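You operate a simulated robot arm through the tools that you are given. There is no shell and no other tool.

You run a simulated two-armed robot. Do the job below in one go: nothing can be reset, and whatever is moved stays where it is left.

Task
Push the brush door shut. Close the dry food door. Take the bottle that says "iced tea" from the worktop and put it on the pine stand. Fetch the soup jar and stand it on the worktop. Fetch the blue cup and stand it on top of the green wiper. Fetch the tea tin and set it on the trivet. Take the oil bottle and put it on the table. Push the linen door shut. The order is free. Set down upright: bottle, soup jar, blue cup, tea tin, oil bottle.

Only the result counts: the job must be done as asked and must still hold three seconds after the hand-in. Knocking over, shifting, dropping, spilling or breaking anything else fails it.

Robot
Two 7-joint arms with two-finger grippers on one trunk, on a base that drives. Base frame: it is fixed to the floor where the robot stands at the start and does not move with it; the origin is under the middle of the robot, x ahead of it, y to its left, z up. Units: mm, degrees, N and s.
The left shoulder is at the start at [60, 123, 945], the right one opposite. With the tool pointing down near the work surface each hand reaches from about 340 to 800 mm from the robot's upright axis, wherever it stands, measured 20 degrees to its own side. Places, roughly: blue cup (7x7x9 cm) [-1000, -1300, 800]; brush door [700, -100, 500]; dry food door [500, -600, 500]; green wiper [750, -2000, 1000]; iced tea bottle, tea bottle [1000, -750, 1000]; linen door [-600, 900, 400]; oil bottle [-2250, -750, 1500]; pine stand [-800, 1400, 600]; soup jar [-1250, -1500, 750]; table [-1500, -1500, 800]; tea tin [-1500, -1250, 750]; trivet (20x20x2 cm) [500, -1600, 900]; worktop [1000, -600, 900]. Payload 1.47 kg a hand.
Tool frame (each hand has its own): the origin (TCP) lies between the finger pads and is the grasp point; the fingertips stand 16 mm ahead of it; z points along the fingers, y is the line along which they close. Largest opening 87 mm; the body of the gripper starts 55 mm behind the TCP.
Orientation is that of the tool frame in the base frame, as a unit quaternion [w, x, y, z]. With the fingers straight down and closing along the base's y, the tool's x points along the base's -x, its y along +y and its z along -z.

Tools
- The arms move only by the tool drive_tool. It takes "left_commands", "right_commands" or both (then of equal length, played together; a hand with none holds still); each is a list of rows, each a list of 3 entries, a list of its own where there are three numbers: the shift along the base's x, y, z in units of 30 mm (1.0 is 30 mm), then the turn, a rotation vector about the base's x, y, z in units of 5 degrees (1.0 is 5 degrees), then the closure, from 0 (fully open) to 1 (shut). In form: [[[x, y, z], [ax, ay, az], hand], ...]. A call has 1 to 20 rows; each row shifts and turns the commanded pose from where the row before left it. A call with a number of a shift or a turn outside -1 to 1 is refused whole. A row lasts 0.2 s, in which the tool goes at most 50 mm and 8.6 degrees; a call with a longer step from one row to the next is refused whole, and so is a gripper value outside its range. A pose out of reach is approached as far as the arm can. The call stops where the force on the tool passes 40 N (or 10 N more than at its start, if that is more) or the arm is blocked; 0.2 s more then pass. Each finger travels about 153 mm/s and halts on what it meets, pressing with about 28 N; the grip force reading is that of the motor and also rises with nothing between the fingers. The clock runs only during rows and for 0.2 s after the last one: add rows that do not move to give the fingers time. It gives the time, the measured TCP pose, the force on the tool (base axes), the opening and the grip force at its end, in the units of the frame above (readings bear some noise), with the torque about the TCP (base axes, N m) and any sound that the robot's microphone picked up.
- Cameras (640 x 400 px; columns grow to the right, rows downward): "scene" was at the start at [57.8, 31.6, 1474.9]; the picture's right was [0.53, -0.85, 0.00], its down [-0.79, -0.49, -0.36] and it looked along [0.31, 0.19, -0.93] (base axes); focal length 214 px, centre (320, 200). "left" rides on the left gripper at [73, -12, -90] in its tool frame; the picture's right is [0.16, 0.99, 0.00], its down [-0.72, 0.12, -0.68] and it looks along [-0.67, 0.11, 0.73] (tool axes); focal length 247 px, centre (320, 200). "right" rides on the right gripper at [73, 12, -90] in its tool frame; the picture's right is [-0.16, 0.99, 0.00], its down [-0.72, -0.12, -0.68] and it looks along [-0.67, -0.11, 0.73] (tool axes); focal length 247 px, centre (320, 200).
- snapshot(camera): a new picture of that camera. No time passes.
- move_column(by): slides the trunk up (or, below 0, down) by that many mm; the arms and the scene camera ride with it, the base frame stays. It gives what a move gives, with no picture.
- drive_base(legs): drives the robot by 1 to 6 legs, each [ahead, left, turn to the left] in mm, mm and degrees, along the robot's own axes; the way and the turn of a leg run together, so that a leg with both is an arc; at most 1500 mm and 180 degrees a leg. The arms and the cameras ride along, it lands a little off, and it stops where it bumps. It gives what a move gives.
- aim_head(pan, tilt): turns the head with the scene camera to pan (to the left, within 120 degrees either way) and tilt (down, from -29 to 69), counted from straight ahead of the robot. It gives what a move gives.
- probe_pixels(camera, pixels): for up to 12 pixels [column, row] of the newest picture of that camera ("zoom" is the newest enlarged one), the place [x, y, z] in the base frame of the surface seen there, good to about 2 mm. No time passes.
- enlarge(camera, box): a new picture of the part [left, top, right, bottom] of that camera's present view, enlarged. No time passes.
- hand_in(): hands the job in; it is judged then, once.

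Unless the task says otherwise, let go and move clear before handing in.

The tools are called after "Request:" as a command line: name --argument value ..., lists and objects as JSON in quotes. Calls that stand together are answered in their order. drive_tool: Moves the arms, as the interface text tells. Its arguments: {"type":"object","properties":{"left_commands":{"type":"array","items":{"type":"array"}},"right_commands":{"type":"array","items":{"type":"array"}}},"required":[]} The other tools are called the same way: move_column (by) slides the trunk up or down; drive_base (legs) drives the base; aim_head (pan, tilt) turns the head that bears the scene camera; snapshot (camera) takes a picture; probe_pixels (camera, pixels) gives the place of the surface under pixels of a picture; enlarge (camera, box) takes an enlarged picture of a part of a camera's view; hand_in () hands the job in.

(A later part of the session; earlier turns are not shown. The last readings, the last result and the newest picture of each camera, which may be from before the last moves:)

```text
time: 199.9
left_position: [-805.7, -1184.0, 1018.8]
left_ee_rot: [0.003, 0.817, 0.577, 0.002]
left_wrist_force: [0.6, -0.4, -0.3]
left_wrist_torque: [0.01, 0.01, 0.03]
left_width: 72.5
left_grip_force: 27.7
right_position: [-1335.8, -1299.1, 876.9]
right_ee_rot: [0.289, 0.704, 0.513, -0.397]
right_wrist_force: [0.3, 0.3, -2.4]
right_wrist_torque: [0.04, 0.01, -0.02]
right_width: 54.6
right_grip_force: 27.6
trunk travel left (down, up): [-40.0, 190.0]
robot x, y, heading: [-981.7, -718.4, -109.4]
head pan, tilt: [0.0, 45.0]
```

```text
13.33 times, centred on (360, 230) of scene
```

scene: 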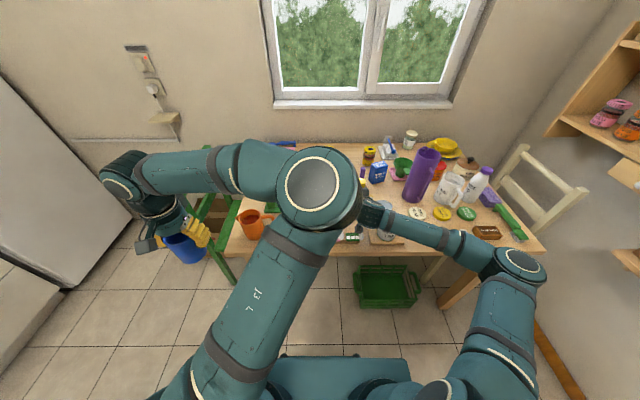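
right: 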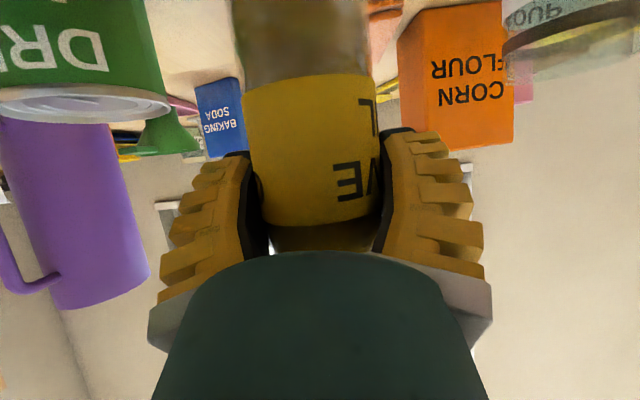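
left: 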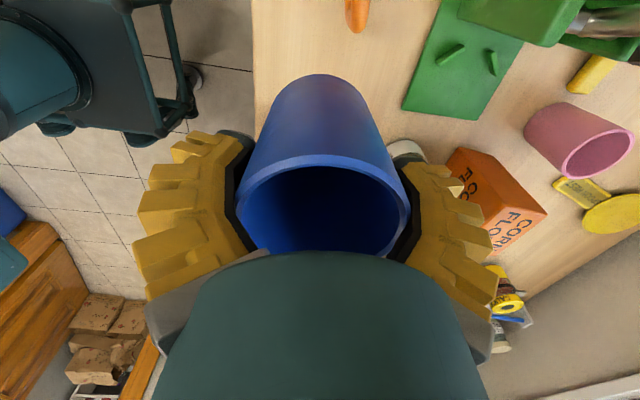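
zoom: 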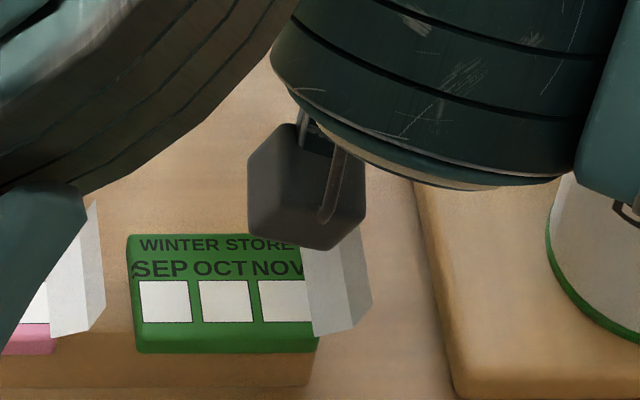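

Camera clearance over the packets would be under 10 mm, so I switch to the vacated cup area at (-1095,-1318), which keeps the camera off the tray. I raise, shift the base left, and then lower.

Request:
move_column --by 90

Request:
drive_base --legs '[[-61, 234, 0]]'

Request:
snapshot --camera "scene"

Request:
snapshot --camera "right"

```text
time: 201.1
left_position: [-806.6, -1184.8, 1109.8]
left_ee_rot: [0.002, 0.816, 0.579, 0.002]
left_wrist_force: [0.2, 0.0, -1.3]
left_wrist_torque: [0.02, 0.01, -0.01]
left_width: 72.4
left_grip_force: 28.3
right_position: [-1335.8, -1299.1, 966.0]
right_ee_rot: [0.289, 0.704, 0.514, -0.396]
right_wrist_force: [0.4, -0.1, -2.8]
right_wrist_torque: [-0.02, -0.02, 0.02]
right_width: 54.5
right_grip_force: 28.4
trunk travel left (down, up): [-130.0, 100.0]
robot x, y, heading: [-982.2, -716.2, -109.1]
head pan, tilt: [0.0, 45.0]
```

```text
time: 203.8
left_position: [-563.9, -1205.1, 1110.6]
left_ee_rot: [0.002, 0.817, 0.576, 0.002]
left_wrist_force: [-0.2, -0.4, -0.1]
left_wrist_torque: [0.03, 0.03, 0.0]
left_width: 72.2
left_grip_force: 28.3
right_position: [-1092.9, -1315.8, 966.7]
right_ee_rot: [0.29, 0.704, 0.514, -0.396]
right_wrist_force: [-0.3, 0.2, -3.6]
right_wrist_torque: [0.0, 0.03, 0.03]
right_width: 54.2
right_grip_force: 28.4
trunk travel left (down, up): [-130.0, 100.0]
robot x, y, heading: [-735.8, -738.2, -109.1]
head pan, tilt: [0.0, 45.0]
```

```text
taken
```

scene: 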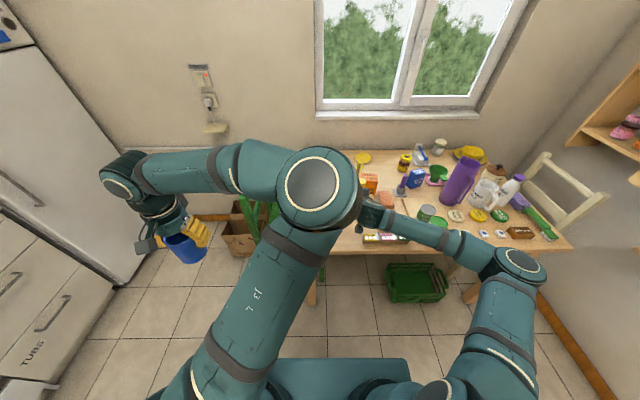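

```text
taken
```

right: 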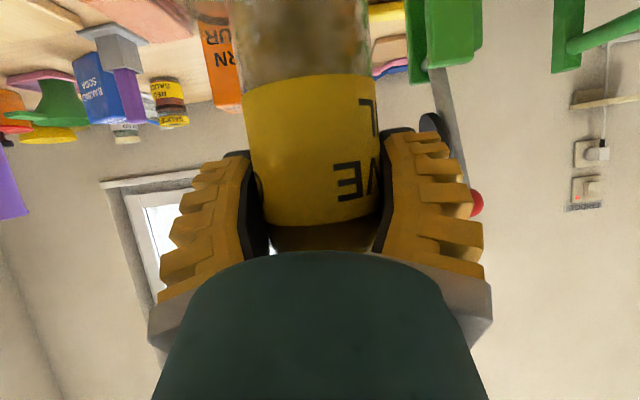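

The bottle is over the free spot. I lower the column, then finish with the arm.

Request:
move_column --by -115

Request:
snapshot --camera "right"

Request:
snapshot --camera "left"

Request:
enlarge --camera "scene" --box '[280, 130, 440, 260]'

```text
time: 205.3
left_position: [-564.1, -1204.1, 995.1]
left_ee_rot: [0.003, 0.817, 0.577, 0.002]
left_wrist_force: [-0.7, 0.2, -0.5]
left_wrist_torque: [-0.01, 0.0, 0.0]
left_width: 72.6
left_grip_force: 27.8
right_position: [-1093.6, -1315.8, 851.6]
right_ee_rot: [0.288, 0.705, 0.512, -0.397]
right_wrist_force: [-0.2, 0.6, -2.8]
right_wrist_torque: [-0.01, 0.02, 0.02]
right_width: 54.6
right_grip_force: 27.9
trunk travel left (down, up): [-15.0, 215.0]
robot x, y, heading: [-739.6, -736.0, -109.8]
head pan, tilt: [0.0, 45.0]
```

```text
taken
```

right: 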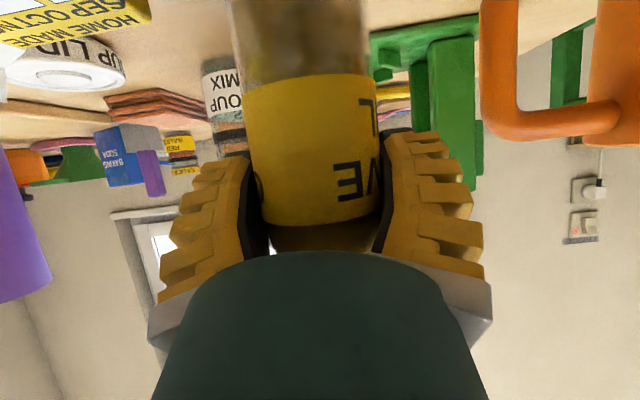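

```text
taken
```

left: 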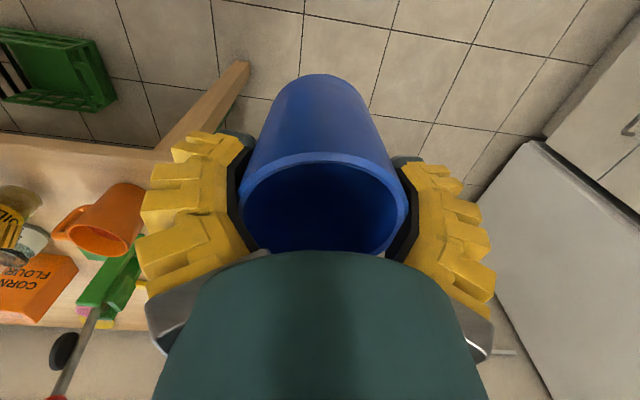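

```text
3.08 times, centred on (360, 195) of scene
```

zoom: 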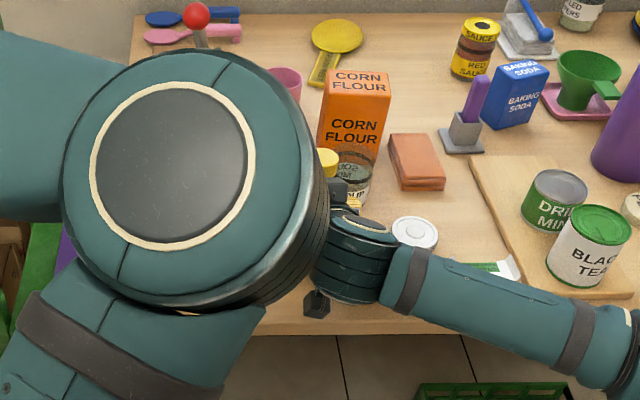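

Clear on both sides. I lower the last ~17 mm with column/arm until contact.

Request:
move_column --by -13

Request:
drive_tool --right_commands '[[[0, 0, -0.08], [0, 0, 0], 1], [[0, 0, 0], [0, 0, 0], 1]]'

```text
time: 205.9
left_position: [-563.5, -1204.8, 981.5]
left_ee_rot: [0.002, 0.817, 0.577, 0.001]
left_wrist_force: [-0.7, 1.1, 0.0]
left_wrist_torque: [0.0, 0.02, -0.03]
left_width: 72.0
left_grip_force: 28.0
right_position: [-1095.5, -1316.1, 838.8]
right_ee_rot: [0.289, 0.705, 0.512, -0.398]
right_wrist_force: [-0.4, -0.2, -2.2]
right_wrist_torque: [0.0, 0.0, 0.01]
right_width: 54.6
right_grip_force: 28.2
trunk travel left (down, up): [-2.0, 228.0]
robot x, y, heading: [-735.1, -737.5, -109.5]
head pan, tilt: [0.0, 45.0]
```

```text
time: 206.5
left_position: [-564.3, -1204.7, 982.4]
left_ee_rot: [0.002, 0.817, 0.577, 0.002]
left_wrist_force: [-0.6, -0.3, -0.9]
left_wrist_torque: [0.0, -0.01, 0.05]
left_width: 72.0
left_grip_force: 27.7
right_position: [-1093.8, -1315.8, 834.9]
right_ee_rot: [0.288, 0.705, 0.513, -0.397]
right_wrist_force: [-0.4, -0.1, -3.0]
right_wrist_torque: [0.0, -0.01, 0.02]
right_width: 54.8
right_grip_force: 28.0
trunk travel left (down, up): [-2.0, 228.0]
robot x, y, heading: [-740.3, -736.9, -109.4]
head pan, tilt: [0.0, 45.0]
```

Request:
drive_tool --right_commands '[[[0, 0, -0.05], [0, 0, 0], 1], [[0, 0, 0], [0, 0, 0], 1]]'

Request:
drive_tool --right_commands '[[[0, 0, -0.05], [0, 0, 0], 1], [[0, 0, 0], [0, 0, 0], 1]]'

```text
time: 207.1
left_position: [-563.9, -1203.5, 981.4]
left_ee_rot: [0.003, 0.817, 0.576, 0.001]
left_wrist_force: [0.1, 0.5, -0.7]
left_wrist_torque: [-0.01, 0.0, 0.05]
left_width: 72.1
left_grip_force: 27.8
right_position: [-1094.9, -1317.1, 834.7]
right_ee_rot: [0.289, 0.704, 0.512, -0.398]
right_wrist_force: [-0.4, -0.2, -3.2]
right_wrist_torque: [0.01, 0.0, 0.0]
right_width: 54.7
right_grip_force: 28.1
trunk travel left (down, up): [-2.0, 228.0]
robot x, y, heading: [-739.8, -737.4, -109.4]
head pan, tilt: [0.0, 45.0]
```

```text
time: 207.7
left_position: [-563.0, -1204.5, 981.2]
left_ee_rot: [0.002, 0.817, 0.576, 0.002]
left_wrist_force: [-0.2, -0.3, -0.8]
left_wrist_torque: [0.0, -0.02, -0.03]
left_width: 72.0
left_grip_force: 27.6
right_position: [-1093.5, -1317.3, 833.1]
right_ee_rot: [0.288, 0.705, 0.512, -0.397]
right_wrist_force: [0.4, 0.5, -2.9]
right_wrist_torque: [-0.02, 0.01, 0.0]
right_width: 54.7
right_grip_force: 28.4
trunk travel left (down, up): [-2.0, 228.0]
robot x, y, heading: [-738.7, -735.6, -109.1]
head pan, tilt: [0.0, 45.0]
```

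Request:
drive_tool --right_commands '[[[0, 0, -0.06], [0, 0, 0], 1], [[0, 0, 0], [0, 0, 0], 1]]'

Request:
drive_tool --right_commands '[[[0, 0, -0.06], [0, 0, 0], 1], [[0, 0, 0], [0, 0, 0], 1]]'

```text
time: 208.3
left_position: [-563.6, -1204.0, 981.0]
left_ee_rot: [0.002, 0.817, 0.577, 0.001]
left_wrist_force: [-0.3, 0.7, -0.5]
left_wrist_torque: [-0.01, -0.06, -0.01]
left_width: 72.0
left_grip_force: 28.1
right_position: [-1093.2, -1317.1, 832.7]
right_ee_rot: [0.29, 0.704, 0.513, -0.398]
right_wrist_force: [1.3, 1.3, 8.0]
right_wrist_torque: [0.14, 0.23, -0.03]
right_width: 54.7
right_grip_force: 27.8
trunk travel left (down, up): [-2.0, 228.0]
robot x, y, heading: [-735.6, -736.5, -109.5]
head pan, tilt: [0.0, 45.0]
```

```text
time: 208.9
left_position: [-563.3, -1203.8, 981.5]
left_ee_rot: [0.002, 0.818, 0.576, 0.002]
left_wrist_force: [0.8, -0.1, -0.7]
left_wrist_torque: [0.01, 0.0, 0.01]
left_width: 71.8
left_grip_force: 27.8
right_position: [-1093.0, -1316.7, 831.8]
right_ee_rot: [0.29, 0.703, 0.512, -0.398]
right_wrist_force: [0.2, -4.8, 15.5]
right_wrist_torque: [-0.03, 0.11, 0.12]
right_width: 54.8
right_grip_force: 28.2
trunk travel left (down, up): [-2.0, 228.0]
robot x, y, heading: [-738.6, -734.7, -109.4]
head pan, tilt: [0.0, 45.0]
```

Contact at 15 N. I ease off, open partly, and withdraw back and up along the tool axis.

Request:
drive_tool --right_commands '[[[0, 0, 0.05], [0, 0, 0], 1], [[0, 0, 0], [0, 0, 0], 0.3], [[0, 0, 0], [0, 0, 0], 0.1], [[0, 0, 0], [0, 0, 0], 0.1], [[0.13, 0.4, 0.26], [0, 0, 0], 0.1], [[0.25, 0.75, 0.48], [0, 0, 0], 0.1], [[0.25, 0.75, 0.48], [0, 0, 0], 0.1], [[0.25, 0.75, 0.48], [0, 0, 0], 0.1], [[0.25, 0.75, 0.48], [0, 0, 0], 0], [[0.25, 0.75, 0.48], [0, 0, 0], 0], [[0.2, 0.5, 0.8], [0, 0, 0], 0]]'

Request:
snapshot --camera "right"

Request:
snapshot --camera "scene"

```text
time: 211.3
left_position: [-562.3, -1203.1, 981.6]
left_ee_rot: [0.003, 0.817, 0.577, 0.001]
left_wrist_force: [1.1, -0.1, -0.6]
left_wrist_torque: [0.01, 0.02, 0.01]
left_width: 72.0
left_grip_force: 28.1
right_position: [-1046.4, -1177.7, 933.4]
right_ee_rot: [0.289, 0.704, 0.512, -0.397]
right_wrist_force: [0.2, 0.7, 0.6]
right_wrist_torque: [-0.02, -0.01, 0.02]
right_width: 86.9
right_grip_force: 0.0
trunk travel left (down, up): [-2.0, 228.0]
robot x, y, heading: [-738.9, -738.0, -109.4]
head pan, tilt: [0.0, 45.0]
```

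```text
taken
```

right: 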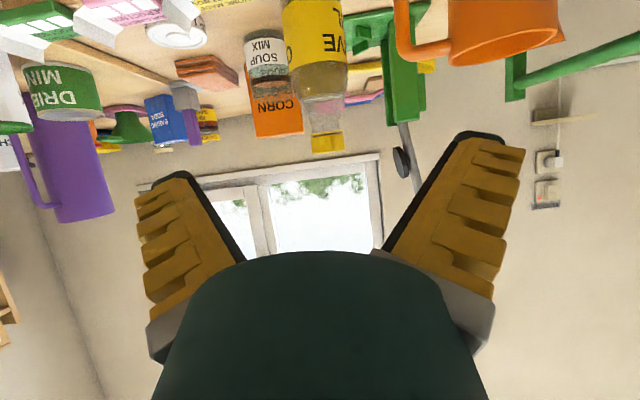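

```text
taken
```

scene: 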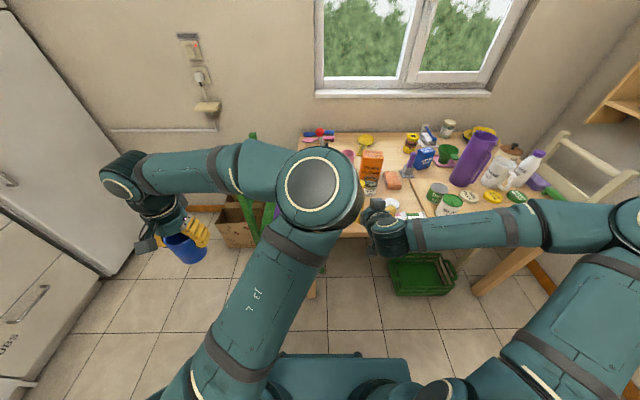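

The oil bottle stands on the table. Now I raise the trunk and turn the right hand to point straight down for the soup jar.

Request:
move_column --by 108

Request:
drive_tool --right_commands '[[[0, 0, 0.1], [0.924, -0.325, 0], 0], [[0, 0, 0.1], [0.924, -0.325, 0], 0], [[0, 0, 0.1], [0.924, -0.325, 0], 0], [[0, 0, 0.1], [0.924, -0.325, 0], 0], [[0, 0, 0.1], [0.924, -0.325, 0], 0], [[0, 0, 0.1], [0.924, -0.325, 0], 0], [[0, 0, 0.1], [0.924, -0.325, 0], 0], [[0, 0, 0.1], [0.924, -0.325, 0], 0], [[0, 0, 0.1], [0.924, -0.325, 0], 0], [[0, 0, 0.1], [0.924, -0.325, 0], 0], [[0, 0, 0.1], [0.924, -0.325, 0], 0], [[0, 0, 0.1], [0.924, -0.325, 0], 0]]'

Request:
snapshot --camera "scene"

```text
time: 212.7
left_position: [-564.8, -1204.4, 1088.9]
left_ee_rot: [0.002, 0.817, 0.576, 0.002]
left_wrist_force: [0.1, -0.1, -1.5]
left_wrist_torque: [0.01, -0.01, 0.02]
left_width: 71.5
left_grip_force: 28.1
right_position: [-1048.7, -1179.9, 1040.6]
right_ee_rot: [0.289, 0.705, 0.512, -0.397]
right_wrist_force: [-0.7, -0.4, 0.2]
right_wrist_torque: [-0.01, 0.0, 0.01]
right_width: 86.8
right_grip_force: 0.1
trunk travel left (down, up): [-110.0, 120.0]
robot x, y, heading: [-734.4, -736.7, -109.6]
head pan, tilt: [0.0, 45.0]
```

```text
time: 215.3
left_position: [-564.4, -1203.8, 1089.2]
left_ee_rot: [0.003, 0.817, 0.576, 0.001]
left_wrist_force: [-0.6, 0.2, 0.3]
left_wrist_torque: [0.0, -0.01, 0.02]
left_width: 71.7
left_grip_force: 27.7
right_position: [-1092.1, -1148.0, 1074.8]
right_ee_rot: [0.008, 0.812, 0.584, 0.007]
right_wrist_force: [0.5, -0.5, 0.3]
right_wrist_torque: [-0.03, 0.07, 0.01]
right_width: 87.2
right_grip_force: 0.0
right hand out of reach, approached as far as the arm can: row 8, 9, 10, 11
trunk travel left (down, up): [-110.0, 120.0]
robot x, y, heading: [-736.7, -736.6, -109.7]
head pan, tilt: [0.0, 45.0]
```

```text
taken
```

scene: 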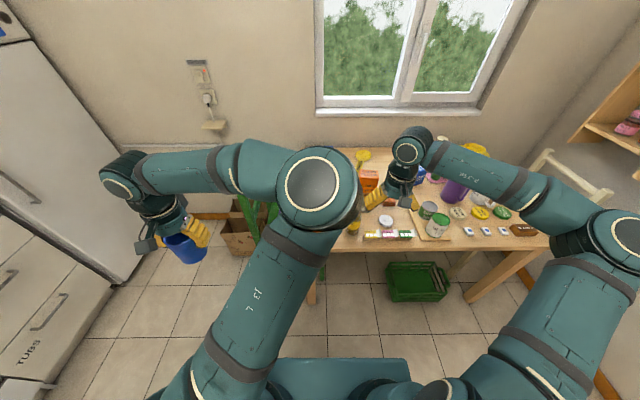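

I check the green chair's height near the left hand before moving ahead.

Request:
probe_pixels --camera "scene" --pixels '[[253, 137], [270, 215], [247, 225], [240, 205], [255, 228], [352, 226], [345, 232], [405, 150]]'

Request:
drive_base --legs '[[60, 0, 0]]'

Request:
aim_head --pan 20 --tilt 45

Request:
snapshot --camera "scene"

Request:
snapshot --camera "right"

```text
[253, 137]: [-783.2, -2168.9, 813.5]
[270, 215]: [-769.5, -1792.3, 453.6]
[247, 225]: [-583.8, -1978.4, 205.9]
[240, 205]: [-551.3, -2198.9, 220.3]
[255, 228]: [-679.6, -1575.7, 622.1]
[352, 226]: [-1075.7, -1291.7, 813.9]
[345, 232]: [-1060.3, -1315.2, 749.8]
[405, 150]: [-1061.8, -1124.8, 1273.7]
```

```text
time: 216.2
left_position: [-583.9, -1260.0, 1087.9]
left_ee_rot: [0.002, 0.817, 0.576, 0.002]
left_wrist_force: [0.2, -1.0, -0.7]
left_wrist_torque: [0.02, -0.03, 0.0]
left_width: 71.6
left_grip_force: 27.3
right_position: [-1111.1, -1203.2, 1073.8]
right_ee_rot: [0.008, 0.812, 0.584, 0.006]
right_wrist_force: [0.0, 0.0, 0.0]
right_wrist_torque: [0.01, -0.01, -0.02]
right_width: 87.2
right_grip_force: 0.1
trunk travel left (down, up): [-110.0, 120.0]
robot x, y, heading: [-757.2, -792.0, -109.5]
head pan, tilt: [0.0, 45.0]
```

```text
time: 217.1
left_position: [-582.6, -1258.9, 1089.4]
left_ee_rot: [0.002, 0.817, 0.577, 0.002]
left_wrist_force: [0.1, -0.4, 0.3]
left_wrist_torque: [0.03, 0.0, 0.03]
left_width: 71.5
left_grip_force: 28.1
right_position: [-1112.5, -1202.8, 1075.3]
right_ee_rot: [0.009, 0.811, 0.584, 0.006]
right_wrist_force: [-0.2, -0.2, -0.7]
right_wrist_torque: [0.01, 0.02, 0.02]
right_width: 86.9
right_grip_force: 0.1
trunk travel left (down, up): [-110.0, 120.0]
robot x, y, heading: [-756.6, -792.1, -109.3]
head pan, tilt: [20.0, 45.0]
```

```text
taken
```

scene: 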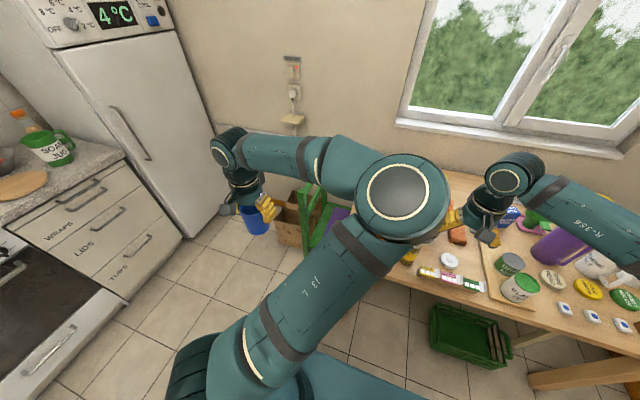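

```text
taken
```

right: 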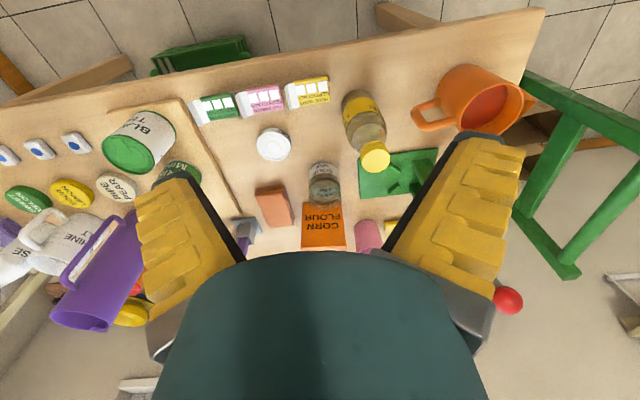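

I drive 80 mm ahead and re-measure the jar from the right camera.

Request:
drive_base --legs '[[80, 0, 0]]'

Request:
drive_tool --right_commands '[[[-0.8, -0.7, 0], [0, 0, 0], 0], [[-0.8, -0.7, 0], [0, 0, 0], 0], [[0, 0, 0], [0, 0, 0], 0]]'

Request:
snapshot --camera "right"

```text
time: 218.1
left_position: [-609.4, -1334.8, 1089.3]
left_ee_rot: [0.001, 0.817, 0.577, 0.003]
left_wrist_force: [-0.4, -0.2, -0.7]
left_wrist_torque: [0.03, -0.01, 0.01]
left_width: 71.2
left_grip_force: 27.8
right_position: [-1138.7, -1279.3, 1074.6]
right_ee_rot: [0.008, 0.812, 0.583, 0.007]
right_wrist_force: [-0.2, -0.8, 0.7]
right_wrist_torque: [0.03, -0.03, 0.01]
right_width: 86.8
right_grip_force: 0.0
trunk travel left (down, up): [-110.0, 120.0]
robot x, y, heading: [-786.6, -868.7, -109.3]
head pan, tilt: [20.0, 45.0]
```

```text
time: 218.9
left_position: [-609.8, -1334.8, 1089.2]
left_ee_rot: [0.002, 0.817, 0.576, 0.001]
left_wrist_force: [-0.1, 0.0, -0.5]
left_wrist_torque: [0.02, -0.04, 0.01]
left_width: 71.6
left_grip_force: 28.1
right_position: [-1181.0, -1303.3, 1075.8]
right_ee_rot: [0.009, 0.812, 0.583, 0.005]
right_wrist_force: [-0.6, -0.5, -0.3]
right_wrist_torque: [0.03, 0.0, -0.02]
right_width: 87.0
right_grip_force: 0.2
right hand out of reach, approached as far as the arm can: row 1, 2
trunk travel left (down, up): [-110.0, 120.0]
robot x, y, heading: [-780.7, -866.6, -109.5]
head pan, tilt: [20.0, 45.0]
```

```text
taken
```

right: 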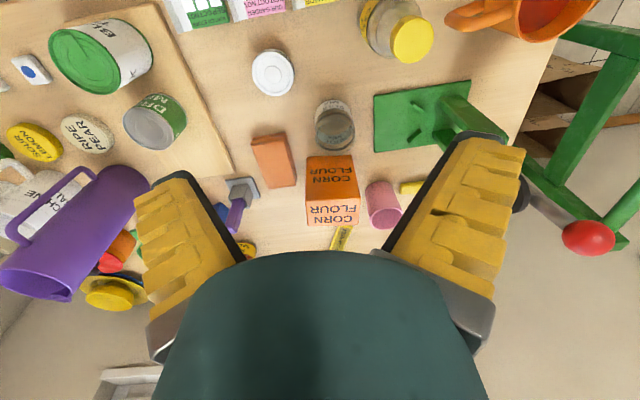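

Reach is limited at this height; the jar at (335,125) is nearly lined up. I try moving forward while descending a bit, still above everything.

Request:
drive_tool --right_commands '[[[-0.2, -0.8, -0.7], [0, 0, 0], 0], [[-0.2, -0.8, -0.7], [0, 0, 0], 0], [[-0.2, -0.8, -0.7], [0, 0, 0], 0], [[0, 0, 0], [0, 0, 0], 0]]'

Request:
snapshot --camera "right"

Request:
snapshot --camera "scene"

```text
time: 219.9
left_position: [-609.4, -1333.1, 1090.2]
left_ee_rot: [0.001, 0.816, 0.578, 0.001]
left_wrist_force: [0.3, -1.0, -0.8]
left_wrist_torque: [0.0, 0.04, 0.0]
left_width: 71.0
left_grip_force: 27.7
right_position: [-1217.6, -1332.2, 1003.5]
right_ee_rot: [0.009, 0.812, 0.584, 0.005]
right_wrist_force: [-0.8, 0.0, -0.3]
right_wrist_torque: [0.03, 0.01, 0.0]
right_width: 86.9
right_grip_force: 0.1
right hand out of reach, approached as far as the arm can: row 1, 2, 3
trunk travel left (down, up): [-110.0, 120.0]
robot x, y, heading: [-782.2, -865.7, -109.4]
head pan, tilt: [20.0, 45.0]
```

```text
taken
```

right: 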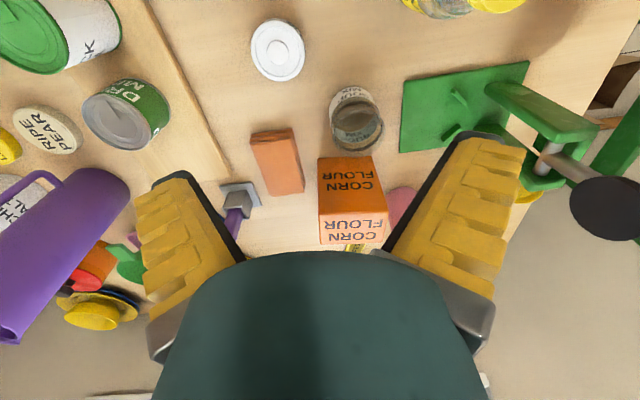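

```text
taken
```

scene: 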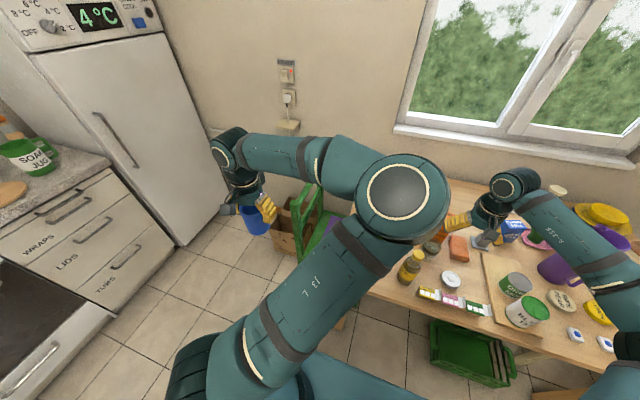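

The right arm is at a joint limit in this configuration and the left elbow is inward. I first try moving the left hand out to its starting-type pose to see whether the elbow swings outward.

Request:
drive_tool --left_commands '[[[0.8, -0.28, -0.5], [0, 0, 0], 1], [[0.8, -0.28, -0.5], [0, 0, 0], 1], [[0.8, -0.28, -0.5], [0, 0, 0], 1], [[0.8, -0.28, -0.5], [0, 0, 0], 1], [[0.8, -0.28, -0.5], [0, 0, 0], 1], [[0.8, -0.28, -0.5], [0, 0, 0], 1], [[0.8, -0.28, 0], [0, 0, 0], 1]]'

Request:
snapshot --camera "scene"

```text
time: 221.5
left_position: [-439.5, -1394.9, 998.5]
left_ee_rot: [0.001, 0.817, 0.576, 0.002]
left_wrist_force: [0.5, -0.4, -0.8]
left_wrist_torque: [-0.01, 0.01, 0.01]
left_width: 71.0
left_grip_force: 28.1
right_position: [-1218.6, -1333.6, 1003.3]
right_ee_rot: [0.009, 0.812, 0.583, 0.006]
right_wrist_force: [0.5, 0.9, -0.4]
right_wrist_torque: [0.0, 0.0, -0.02]
right_width: 86.9
right_grip_force: 0.1
trunk travel left (down, up): [-110.0, 120.0]
robot x, y, heading: [-784.9, -866.3, -109.5]
head pan, tilt: [20.0, 45.0]
```

```text
taken
```

scene: 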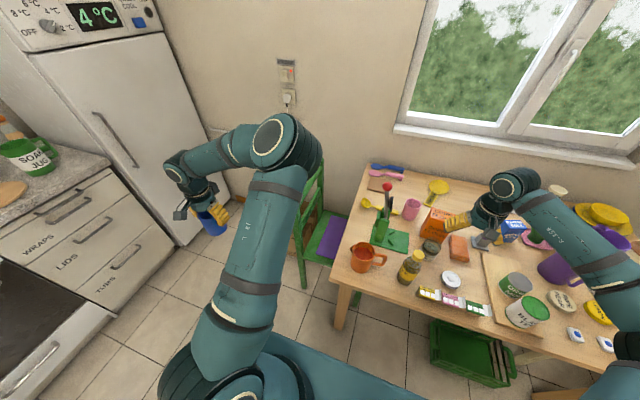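

The left elbow swung outward and the table is in view. Now I pull the right hand back toward a nominal pose to free its joints.

Request:
drive_tool --right_commands '[[[0.8, 0.52, 0], [0, 0, 0], 0], [[0.8, 0.52, 0], [0, 0, 0], 0], [[0.8, 0.52, 0], [0, 0, 0], 0], [[0.8, 0.52, 0], [0, 0, 0], 0], [[0.8, 0.52, 0], [0, 0, 0], 0], [[0.8, 0.52, 0], [0, 0, 0], 0]]'

Request:
aim_head --pan 0 --tilt 50

Request:
snapshot --camera "scene"

```text
time: 222.9
left_position: [-439.8, -1394.4, 999.5]
left_ee_rot: [0.003, 0.817, 0.577, 0.001]
left_wrist_force: [0.6, 0.2, -0.7]
left_wrist_torque: [-0.03, 0.02, 0.01]
left_width: 71.0
left_grip_force: 27.9
right_position: [-1075.1, -1240.6, 1003.4]
right_ee_rot: [0.008, 0.812, 0.584, 0.005]
right_wrist_force: [-0.2, 0.1, -0.1]
right_wrist_torque: [0.02, 0.03, 0.01]
right_width: 86.8
right_grip_force: 0.2
trunk travel left (down, up): [-110.0, 120.0]
robot x, y, heading: [-784.1, -866.4, -109.6]
head pan, tilt: [20.0, 45.0]
```

```text
time: 223.8
left_position: [-439.7, -1394.1, 997.8]
left_ee_rot: [0.002, 0.817, 0.577, 0.001]
left_wrist_force: [-0.1, -1.0, -0.8]
left_wrist_torque: [-0.01, 0.0, -0.01]
left_width: 70.9
left_grip_force: 27.9
right_position: [-1076.1, -1240.5, 1003.0]
right_ee_rot: [0.009, 0.812, 0.583, 0.006]
right_wrist_force: [-0.6, -0.1, 0.0]
right_wrist_torque: [0.02, 0.01, -0.01]
right_width: 87.0
right_grip_force: 0.1
trunk travel left (down, up): [-110.0, 120.0]
robot x, y, heading: [-785.4, -868.3, -109.7]
head pan, tilt: [0.0, 50.0]
```

```text
taken
```

scene: 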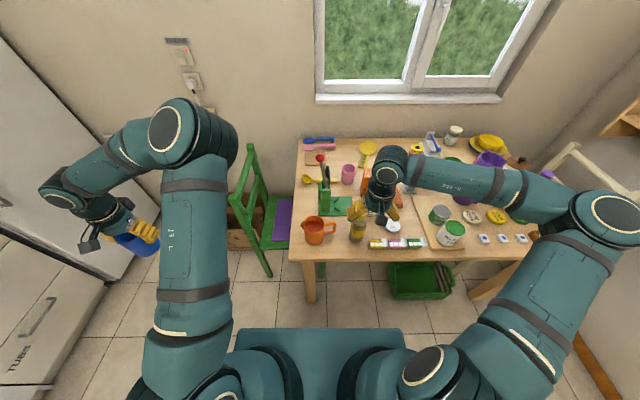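

The right elbow is far out with the forearm pointing left-forward; yawing the tool +40° should relieve the wrist limit. I do that, then try reaching the jar again.

Request:
drive_tool --right_commands '[[[0, 0, 0], [0, 0, 1], 0], [[0, 0, 0], [0, 0, 1], 0], [[0, 0, 0], [0, 0, 1], 0], [[0, 0, 0], [0, 0, 1], 0], [[0, 0, 0], [0, 0, 1], 0], [[0, 0, 0], [0, 0, 1], 0], [[0, 0, 0], [0, 0, 1], 0], [[0, 0, 0], [0, 0, 1], 0]]'

Request:
drive_tool --right_commands '[[[-0.6, -0.8, 0], [0, 0, 0], 0], [[-0.6, -0.8, 0], [0, 0, 0], 0], [[-0.6, -0.8, 0], [0, 0, 0], 0], [[-0.6, -0.8, 0], [0, 0, 0], 0], [[-0.6, -0.8, 0], [0, 0, 0], 0], [[0, 0, 0], [0, 0, 0], 0]]'

Request:
snapshot --camera "right"

Request:
snapshot --camera "scene"

```text
time: 225.6
left_position: [-439.8, -1394.9, 998.6]
left_ee_rot: [0.002, 0.817, 0.577, 0.002]
left_wrist_force: [0.0, 0.4, -1.1]
left_wrist_torque: [0.0, 0.0, 0.0]
left_width: 70.7
left_grip_force: 28.4
right_position: [-1076.1, -1238.9, 1001.8]
right_ee_rot: [0.006, 0.563, 0.826, 0.009]
right_wrist_force: [0.1, 0.4, -0.4]
right_wrist_torque: [-0.01, 0.01, 0.02]
right_width: 86.9
right_grip_force: 0.0
trunk travel left (down, up): [-110.0, 120.0]
robot x, y, heading: [-788.0, -868.5, -109.4]
head pan, tilt: [0.0, 50.0]
```

```text
time: 227.0
left_position: [-438.9, -1394.8, 998.8]
left_ee_rot: [0.002, 0.817, 0.577, 0.002]
left_wrist_force: [0.6, 0.1, 0.4]
left_wrist_torque: [0.0, 0.01, 0.01]
left_width: 70.8
left_grip_force: 27.8
right_position: [-1176.0, -1317.0, 991.8]
right_ee_rot: [0.006, 0.563, 0.826, 0.009]
right_wrist_force: [-0.3, 0.6, 0.1]
right_wrist_torque: [-0.03, 0.0, -0.01]
right_width: 86.9
right_grip_force: 0.1
right hand out of reach, approached as far as the arm can: row 2, 3, 4, 5
trunk travel left (down, up): [-110.0, 120.0]
robot x, y, heading: [-783.3, -867.1, -109.1]
head pan, tilt: [0.0, 50.0]
```

```text
taken
```

right: 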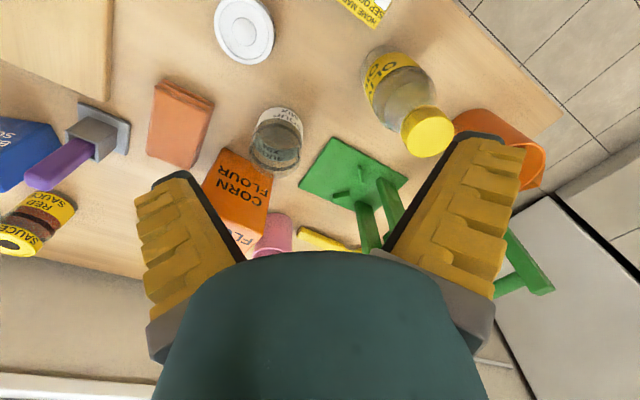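

```text
taken
```

scene: 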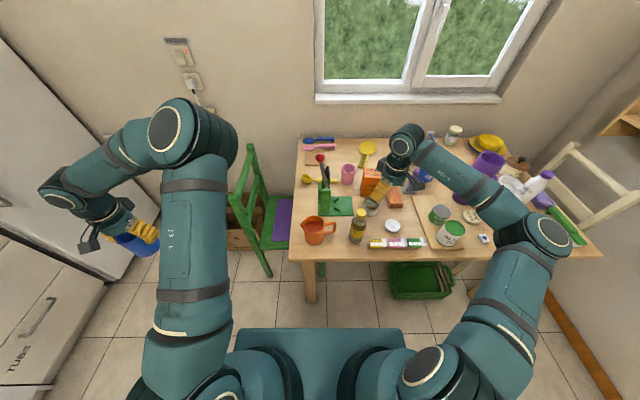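

The hand is over (-1176,-1317). Another 80 mm of base travel brings it over the jar, where descending should be within reach.

Request:
drive_base --legs '[[85, 0, 0]]'

Request:
snapshot --camera "right"

```text
time: 228.0
left_position: [-467.1, -1472.9, 997.4]
left_ee_rot: [0.002, 0.816, 0.578, 0.002]
left_wrist_force: [-0.1, -0.1, -0.9]
left_wrist_torque: [0.02, -0.02, 0.02]
left_width: 70.9
left_grip_force: 28.0
right_position: [-1201.5, -1396.7, 990.2]
right_ee_rot: [0.006, 0.563, 0.826, 0.009]
right_wrist_force: [-0.3, 0.0, -0.5]
right_wrist_torque: [-0.01, -0.02, -0.04]
right_width: 86.8
right_grip_force: 0.1
trunk travel left (down, up): [-110.0, 120.0]
robot x, y, heading: [-811.6, -943.2, -109.2]
head pan, tilt: [0.0, 50.0]
```

```text
taken
```

right: 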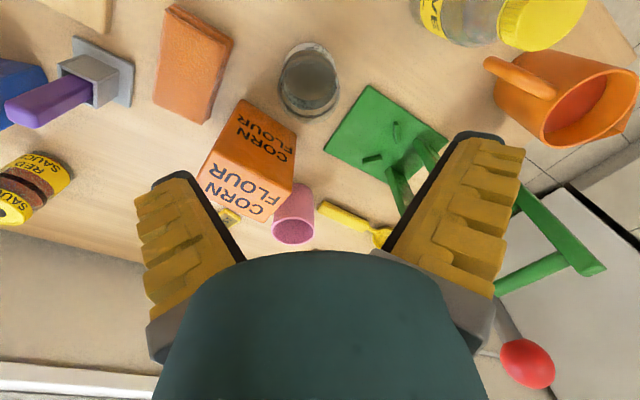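

Request:
probe_pixels --camera "right" --pixels '[[280, 80], [338, 80], [308, 43], [308, 117], [285, 100], [332, 100], [320, 45], [308, 85], [270, 130], [240, 105], [525, 365], [300, 50]]'

Request:
enlarge --camera "right" --box '[250, 20, 370, 140]'

```text
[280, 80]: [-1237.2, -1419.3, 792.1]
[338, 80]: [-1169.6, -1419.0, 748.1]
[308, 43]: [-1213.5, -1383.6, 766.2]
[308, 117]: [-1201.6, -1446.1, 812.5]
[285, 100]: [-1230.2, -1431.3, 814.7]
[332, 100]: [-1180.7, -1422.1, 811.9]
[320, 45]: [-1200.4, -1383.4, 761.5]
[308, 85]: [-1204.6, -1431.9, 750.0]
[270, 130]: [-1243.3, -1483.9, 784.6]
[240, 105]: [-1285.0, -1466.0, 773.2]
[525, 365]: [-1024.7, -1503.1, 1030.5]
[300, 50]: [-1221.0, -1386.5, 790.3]
```

```text
3.33 times, centred on (310, 80) of right
```

zoom: 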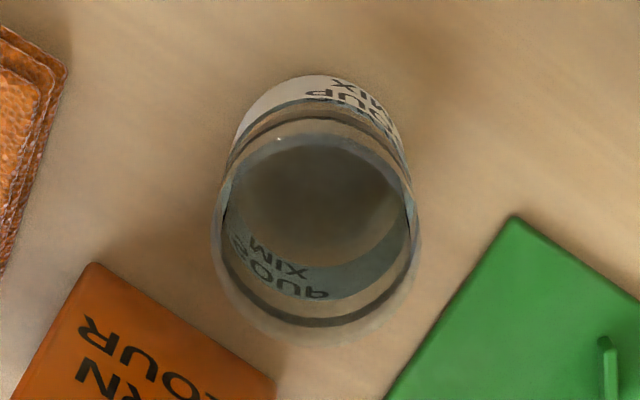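

Jar centre refined to (-1206,-1415), apparently empty. I level the tool, centre over it, and descend.

Request:
drive_tool --right_commands '[[[-0.15, -0.6, -0.3], [-0.09, 0.23, 0], 0], [[0, 0, -0.9], [0, 0, 0], 0], [[0, 0, -0.9], [0, 0, 0], 0], [[0, 0, 0], [0, 0, 0], 0]]'

Request:
snapshot --camera "right"

```text
time: 229.0
left_position: [-466.2, -1472.7, 998.9]
left_ee_rot: [0.002, 0.816, 0.578, 0.002]
left_wrist_force: [0.0, 0.4, -0.6]
left_wrist_torque: [0.03, -0.01, -0.02]
left_width: 70.4
left_grip_force: 28.0
right_position: [-1201.6, -1395.6, 937.2]
right_ee_rot: [0.0, 0.563, 0.827, -0.001]
right_wrist_force: [-0.9, -0.5, -0.7]
right_wrist_torque: [-0.03, 0.0, 0.0]
right_width: 87.4
right_grip_force: 0.0
right hand out of reach, approached as far as the arm can: row 1
trunk travel left (down, up): [-110.0, 120.0]
robot x, y, heading: [-810.8, -946.0, -109.4]
head pan, tilt: [0.0, 50.0]
```

```text
taken
```

right: 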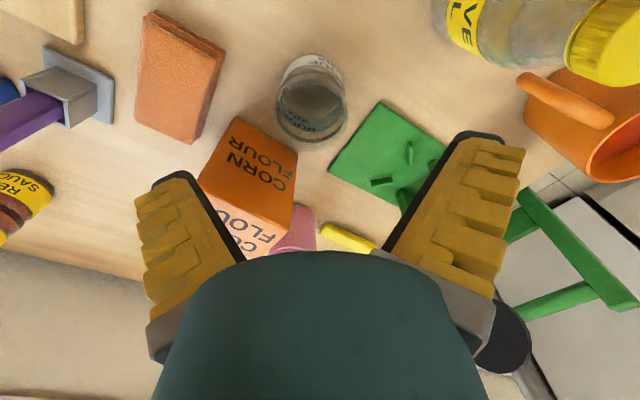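

Request:
drive_tool --right_commands '[[[-0.07, -0.33, -0.3], [0, 0, 0], 0], [[-0.07, -0.33, -0.3], [0, 0, 0], 0], [[0, 0, 0], [0, 0, 0], 0]]'

```text
time: 229.8
left_position: [-467.2, -1471.2, 998.8]
left_ee_rot: [0.002, 0.816, 0.578, 0.001]
left_wrist_force: [0.5, 0.5, 0.3]
left_wrist_torque: [0.0, 0.05, 0.02]
left_width: 71.0
left_grip_force: 28.4
right_position: [-1203.3, -1410.5, 917.6]
right_ee_rot: [0.0, 0.565, 0.825, -0.003]
right_wrist_force: [0.0, 0.1, 0.5]
right_wrist_torque: [-0.01, 0.01, 0.0]
right_width: 87.3
right_grip_force: 0.0
right hand out of reach, approached as far as the arm can: row 2
trunk travel left (down, up): [-110.0, 120.0]
robot x, y, heading: [-814.8, -944.6, -109.2]
head pan, tilt: [0.0, 50.0]
```

Request:
drive_tool --right_commands '[[[0, 0, -0.7], [0, 0, 0], 0], [[-0.08, -0.12, -0.5], [0, 0, 0], 0], [[0, 0, 0], [0, 0, 0], 0]]'

Request:
snapshot --camera "right"

```text
time: 230.6
left_position: [-466.8, -1471.6, 998.5]
left_ee_rot: [0.002, 0.816, 0.578, 0.001]
left_wrist_force: [0.8, -1.0, -0.1]
left_wrist_torque: [-0.01, 0.01, -0.03]
left_width: 70.4
left_grip_force: 26.9
right_position: [-1203.1, -1411.6, 880.4]
right_ee_rot: [0.0, 0.564, 0.825, -0.002]
right_wrist_force: [0.7, 0.0, -0.2]
right_wrist_torque: [0.0, 0.0, -0.03]
right_width: 87.2
right_grip_force: 0.0
right hand out of reach, approached as far as the arm can: row 2
trunk travel left (down, up): [-110.0, 120.0]
robot x, y, heading: [-811.6, -943.9, -109.2]
head pan, tilt: [0.0, 50.0]
```

```text
taken
```

right: 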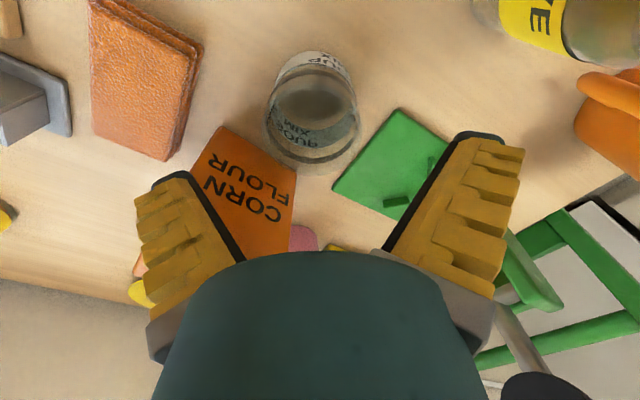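

Request:
probe_pixels --camera "right" --pixels '[[250, 180], [225, 130], [290, 175], [240, 220], [312, 165], [270, 110], [355, 110], [312, 60], [290, 80], [300, 240]]'

```text
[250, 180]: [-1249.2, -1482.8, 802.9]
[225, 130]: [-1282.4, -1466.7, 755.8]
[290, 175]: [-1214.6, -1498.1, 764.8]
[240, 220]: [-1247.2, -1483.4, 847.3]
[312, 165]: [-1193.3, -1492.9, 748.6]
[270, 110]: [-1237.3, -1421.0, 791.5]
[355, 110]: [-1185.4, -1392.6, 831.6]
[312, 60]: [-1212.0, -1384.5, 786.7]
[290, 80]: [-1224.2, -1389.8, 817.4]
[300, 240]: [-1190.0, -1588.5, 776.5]
```

The visible face is the box's front; the jar rim is at z≈832. I continue down to grasp height and close.

Request:
drive_tool --right_commands '[[[0, 0, -0.9], [0, 0, 0], 0], [[-0.05, -0.05, -0.9], [0, 0, 0], 0], [[-0.05, -0.05, -0.9], [0, 0, 0], 0], [[0, 0, 0], [0, 0, 0], 0]]'

Request:
snapshot --camera "right"

```text
time: 231.6
left_position: [-466.2, -1471.4, 998.6]
left_ee_rot: [0.003, 0.816, 0.578, 0.002]
left_wrist_force: [0.5, 0.3, -0.3]
left_wrist_torque: [-0.03, 0.05, 0.0]
left_width: 70.4
left_grip_force: 28.4
right_position: [-1199.3, -1410.4, 801.1]
right_ee_rot: [-0.001, 0.564, 0.825, -0.002]
right_wrist_force: [-2.0, -0.4, 2.2]
right_wrist_torque: [-0.03, -0.02, 0.03]
right_width: 87.9
right_grip_force: 0.1
right hand out of reach, approached as far as the arm can: row 3
trunk travel left (down, up): [-110.0, 120.0]
robot x, y, heading: [-808.8, -945.9, -109.3]
head pan, tilt: [0.0, 50.0]
```

```text
taken
```

right: 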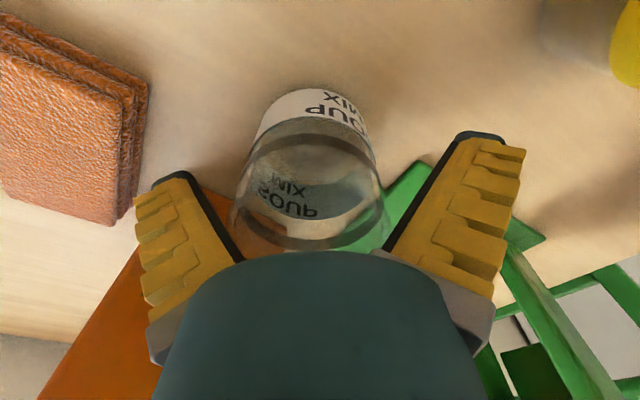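

The jar is between the fingers. I close and lift gently.

Request:
drive_tool --right_commands '[[[0, 0, 0], [0, 0, 0], 0.6], [[0, 0, 0], [0, 0, 0], 1], [[0, 0, 0], [0, 0, 0], 1], [[0, 0, 0], [0, 0, 0], 1], [[0, 0, 0.3], [0, 0, 0], 1], [[0, 0, 0.7], [0, 0, 0], 1], [[0, 0, 0], [0, 0, 0], 1]]'

Request:
snapshot --camera "right"

Request:
snapshot --camera "scene"

```text
time: 233.2
left_position: [-466.3, -1471.4, 998.2]
left_ee_rot: [0.002, 0.816, 0.578, 0.002]
left_wrist_force: [-0.5, 0.0, 0.2]
left_wrist_torque: [-0.03, 0.03, 0.02]
left_width: 70.4
left_grip_force: 28.0
right_position: [-1199.7, -1410.4, 832.9]
right_ee_rot: [0.001, 0.563, 0.826, -0.001]
right_wrist_force: [0.1, -0.1, -1.1]
right_wrist_torque: [0.0, -0.03, 0.01]
right_width: 65.9
right_grip_force: 27.2
trunk travel left (down, up): [-110.0, 120.0]
robot x, y, heading: [-812.3, -946.6, -109.1]
head pan, tilt: [0.0, 50.0]
```

```text
taken
```

right: 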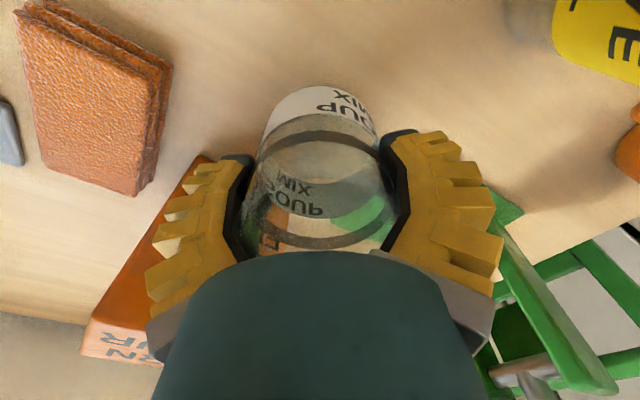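

```text
taken
```

scene: 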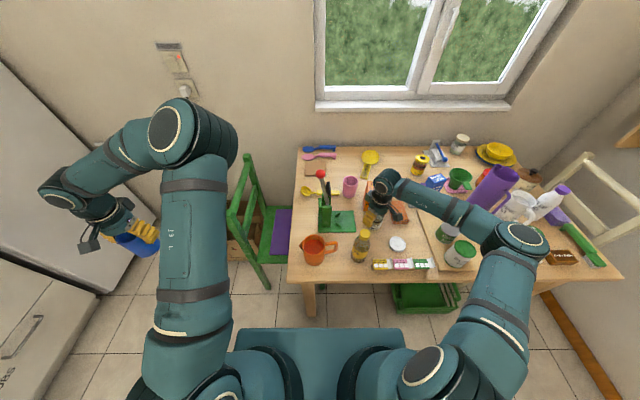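

Jar held. I lift it clear above the bottle tops before retreating.

Request:
drive_tool --right_commands '[[[0, 0, 0.9], [0, 0, 0], 1], [[0, 0, 0.9], [0, 0, 0], 1], [[0, 0, 0.9], [0, 0, 0], 1], [[0, 0, 0.9], [0, 0, 0], 1], [[0, 0, 0.9], [0, 0, 0], 1], [[0, 0, 0.9], [0, 0, 0], 1], [[0, 0, 0.5], [0, 0, 0], 1], [[0, 0, 0], [0, 0, 0], 1]]'

```text
time: 235.0
left_position: [-466.0, -1471.3, 998.0]
left_ee_rot: [0.003, 0.816, 0.578, 0.001]
left_wrist_force: [0.0, -0.2, 0.0]
left_wrist_torque: [0.0, -0.01, 0.03]
left_width: 70.2
left_grip_force: 27.6
right_position: [-1211.6, -1393.5, 998.5]
right_ee_rot: [0.0, 0.564, 0.826, 0.0]
right_wrist_force: [-0.2, -0.4, -1.5]
right_wrist_torque: [0.01, -0.01, 0.0]
right_width: 65.9
right_grip_force: 27.7
right hand out of reach, approached as far as the arm can: row 4, 5, 6, 7
trunk travel left (down, up): [-110.0, 120.0]
robot x, y, heading: [-812.9, -946.2, -109.1]
head pan, tilt: [0.0, 50.0]
```

Now I back away from the table, turn to face the counter, and drive to the worktop with the jar (right) and cup (left).

Request:
drive_base --legs '[[-400, 0, 0], [0, 0, 90.3]]'

Request:
aim_head --pan 0 --tilt 40

Request:
snapshot --camera "scene"

Request:
snapshot --camera "left"

```text
time: 241.3
left_position: [-150.1, -224.9, 998.3]
left_ee_rot: [0.001, 0.172, 0.985, 0.003]
left_wrist_force: [0.0, 0.2, -0.4]
left_wrist_torque: [-0.02, 0.01, 0.05]
left_width: 69.8
left_grip_force: 27.9
right_position: [-233.5, -970.3, 998.1]
right_ee_rot: [0.0, -0.181, 0.984, 0.0]
right_wrist_force: [-0.2, -0.2, -1.7]
right_wrist_torque: [0.0, -0.03, 0.0]
right_width: 65.6
right_grip_force: 28.2
trunk travel left (down, up): [-110.0, 120.0]
robot x, y, heading: [-680.1, -565.3, -19.5]
head pan, tilt: [0.0, 50.0]
```

```text
time: 242.1
left_position: [-151.1, -226.7, 998.7]
left_ee_rot: [0.0, 0.172, 0.985, 0.002]
left_wrist_force: [0.2, 0.3, -1.3]
left_wrist_torque: [-0.02, -0.01, 0.0]
left_width: 69.9
left_grip_force: 28.5
right_position: [-233.3, -971.1, 998.4]
right_ee_rot: [0.0, -0.18, 0.984, 0.0]
right_wrist_force: [0.0, -0.7, -1.1]
right_wrist_torque: [-0.02, 0.0, -0.01]
right_width: 65.6
right_grip_force: 27.6
trunk travel left (down, up): [-110.0, 120.0]
robot x, y, heading: [-679.9, -567.7, -19.6]
head pan, tilt: [0.0, 40.0]
```

```text
taken
```

scene: 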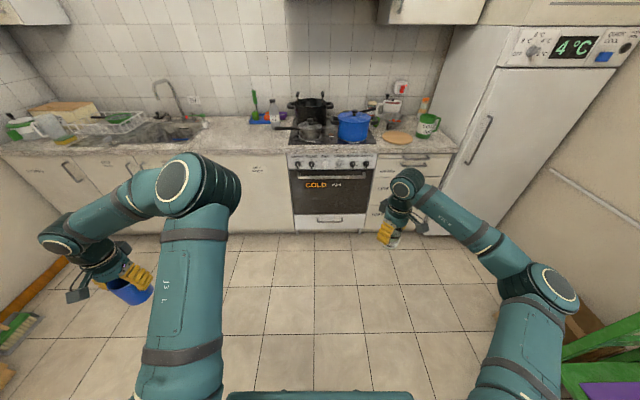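

```text
taken
```

left: 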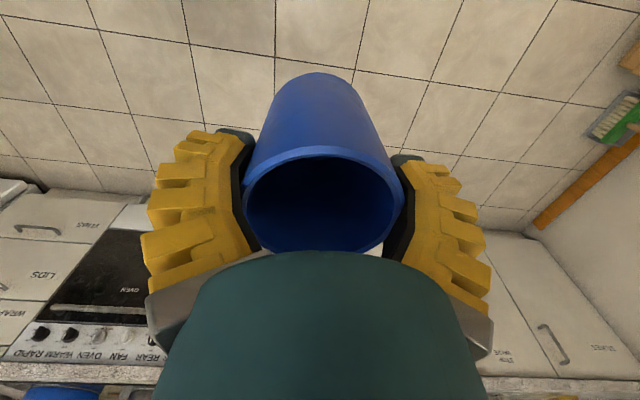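

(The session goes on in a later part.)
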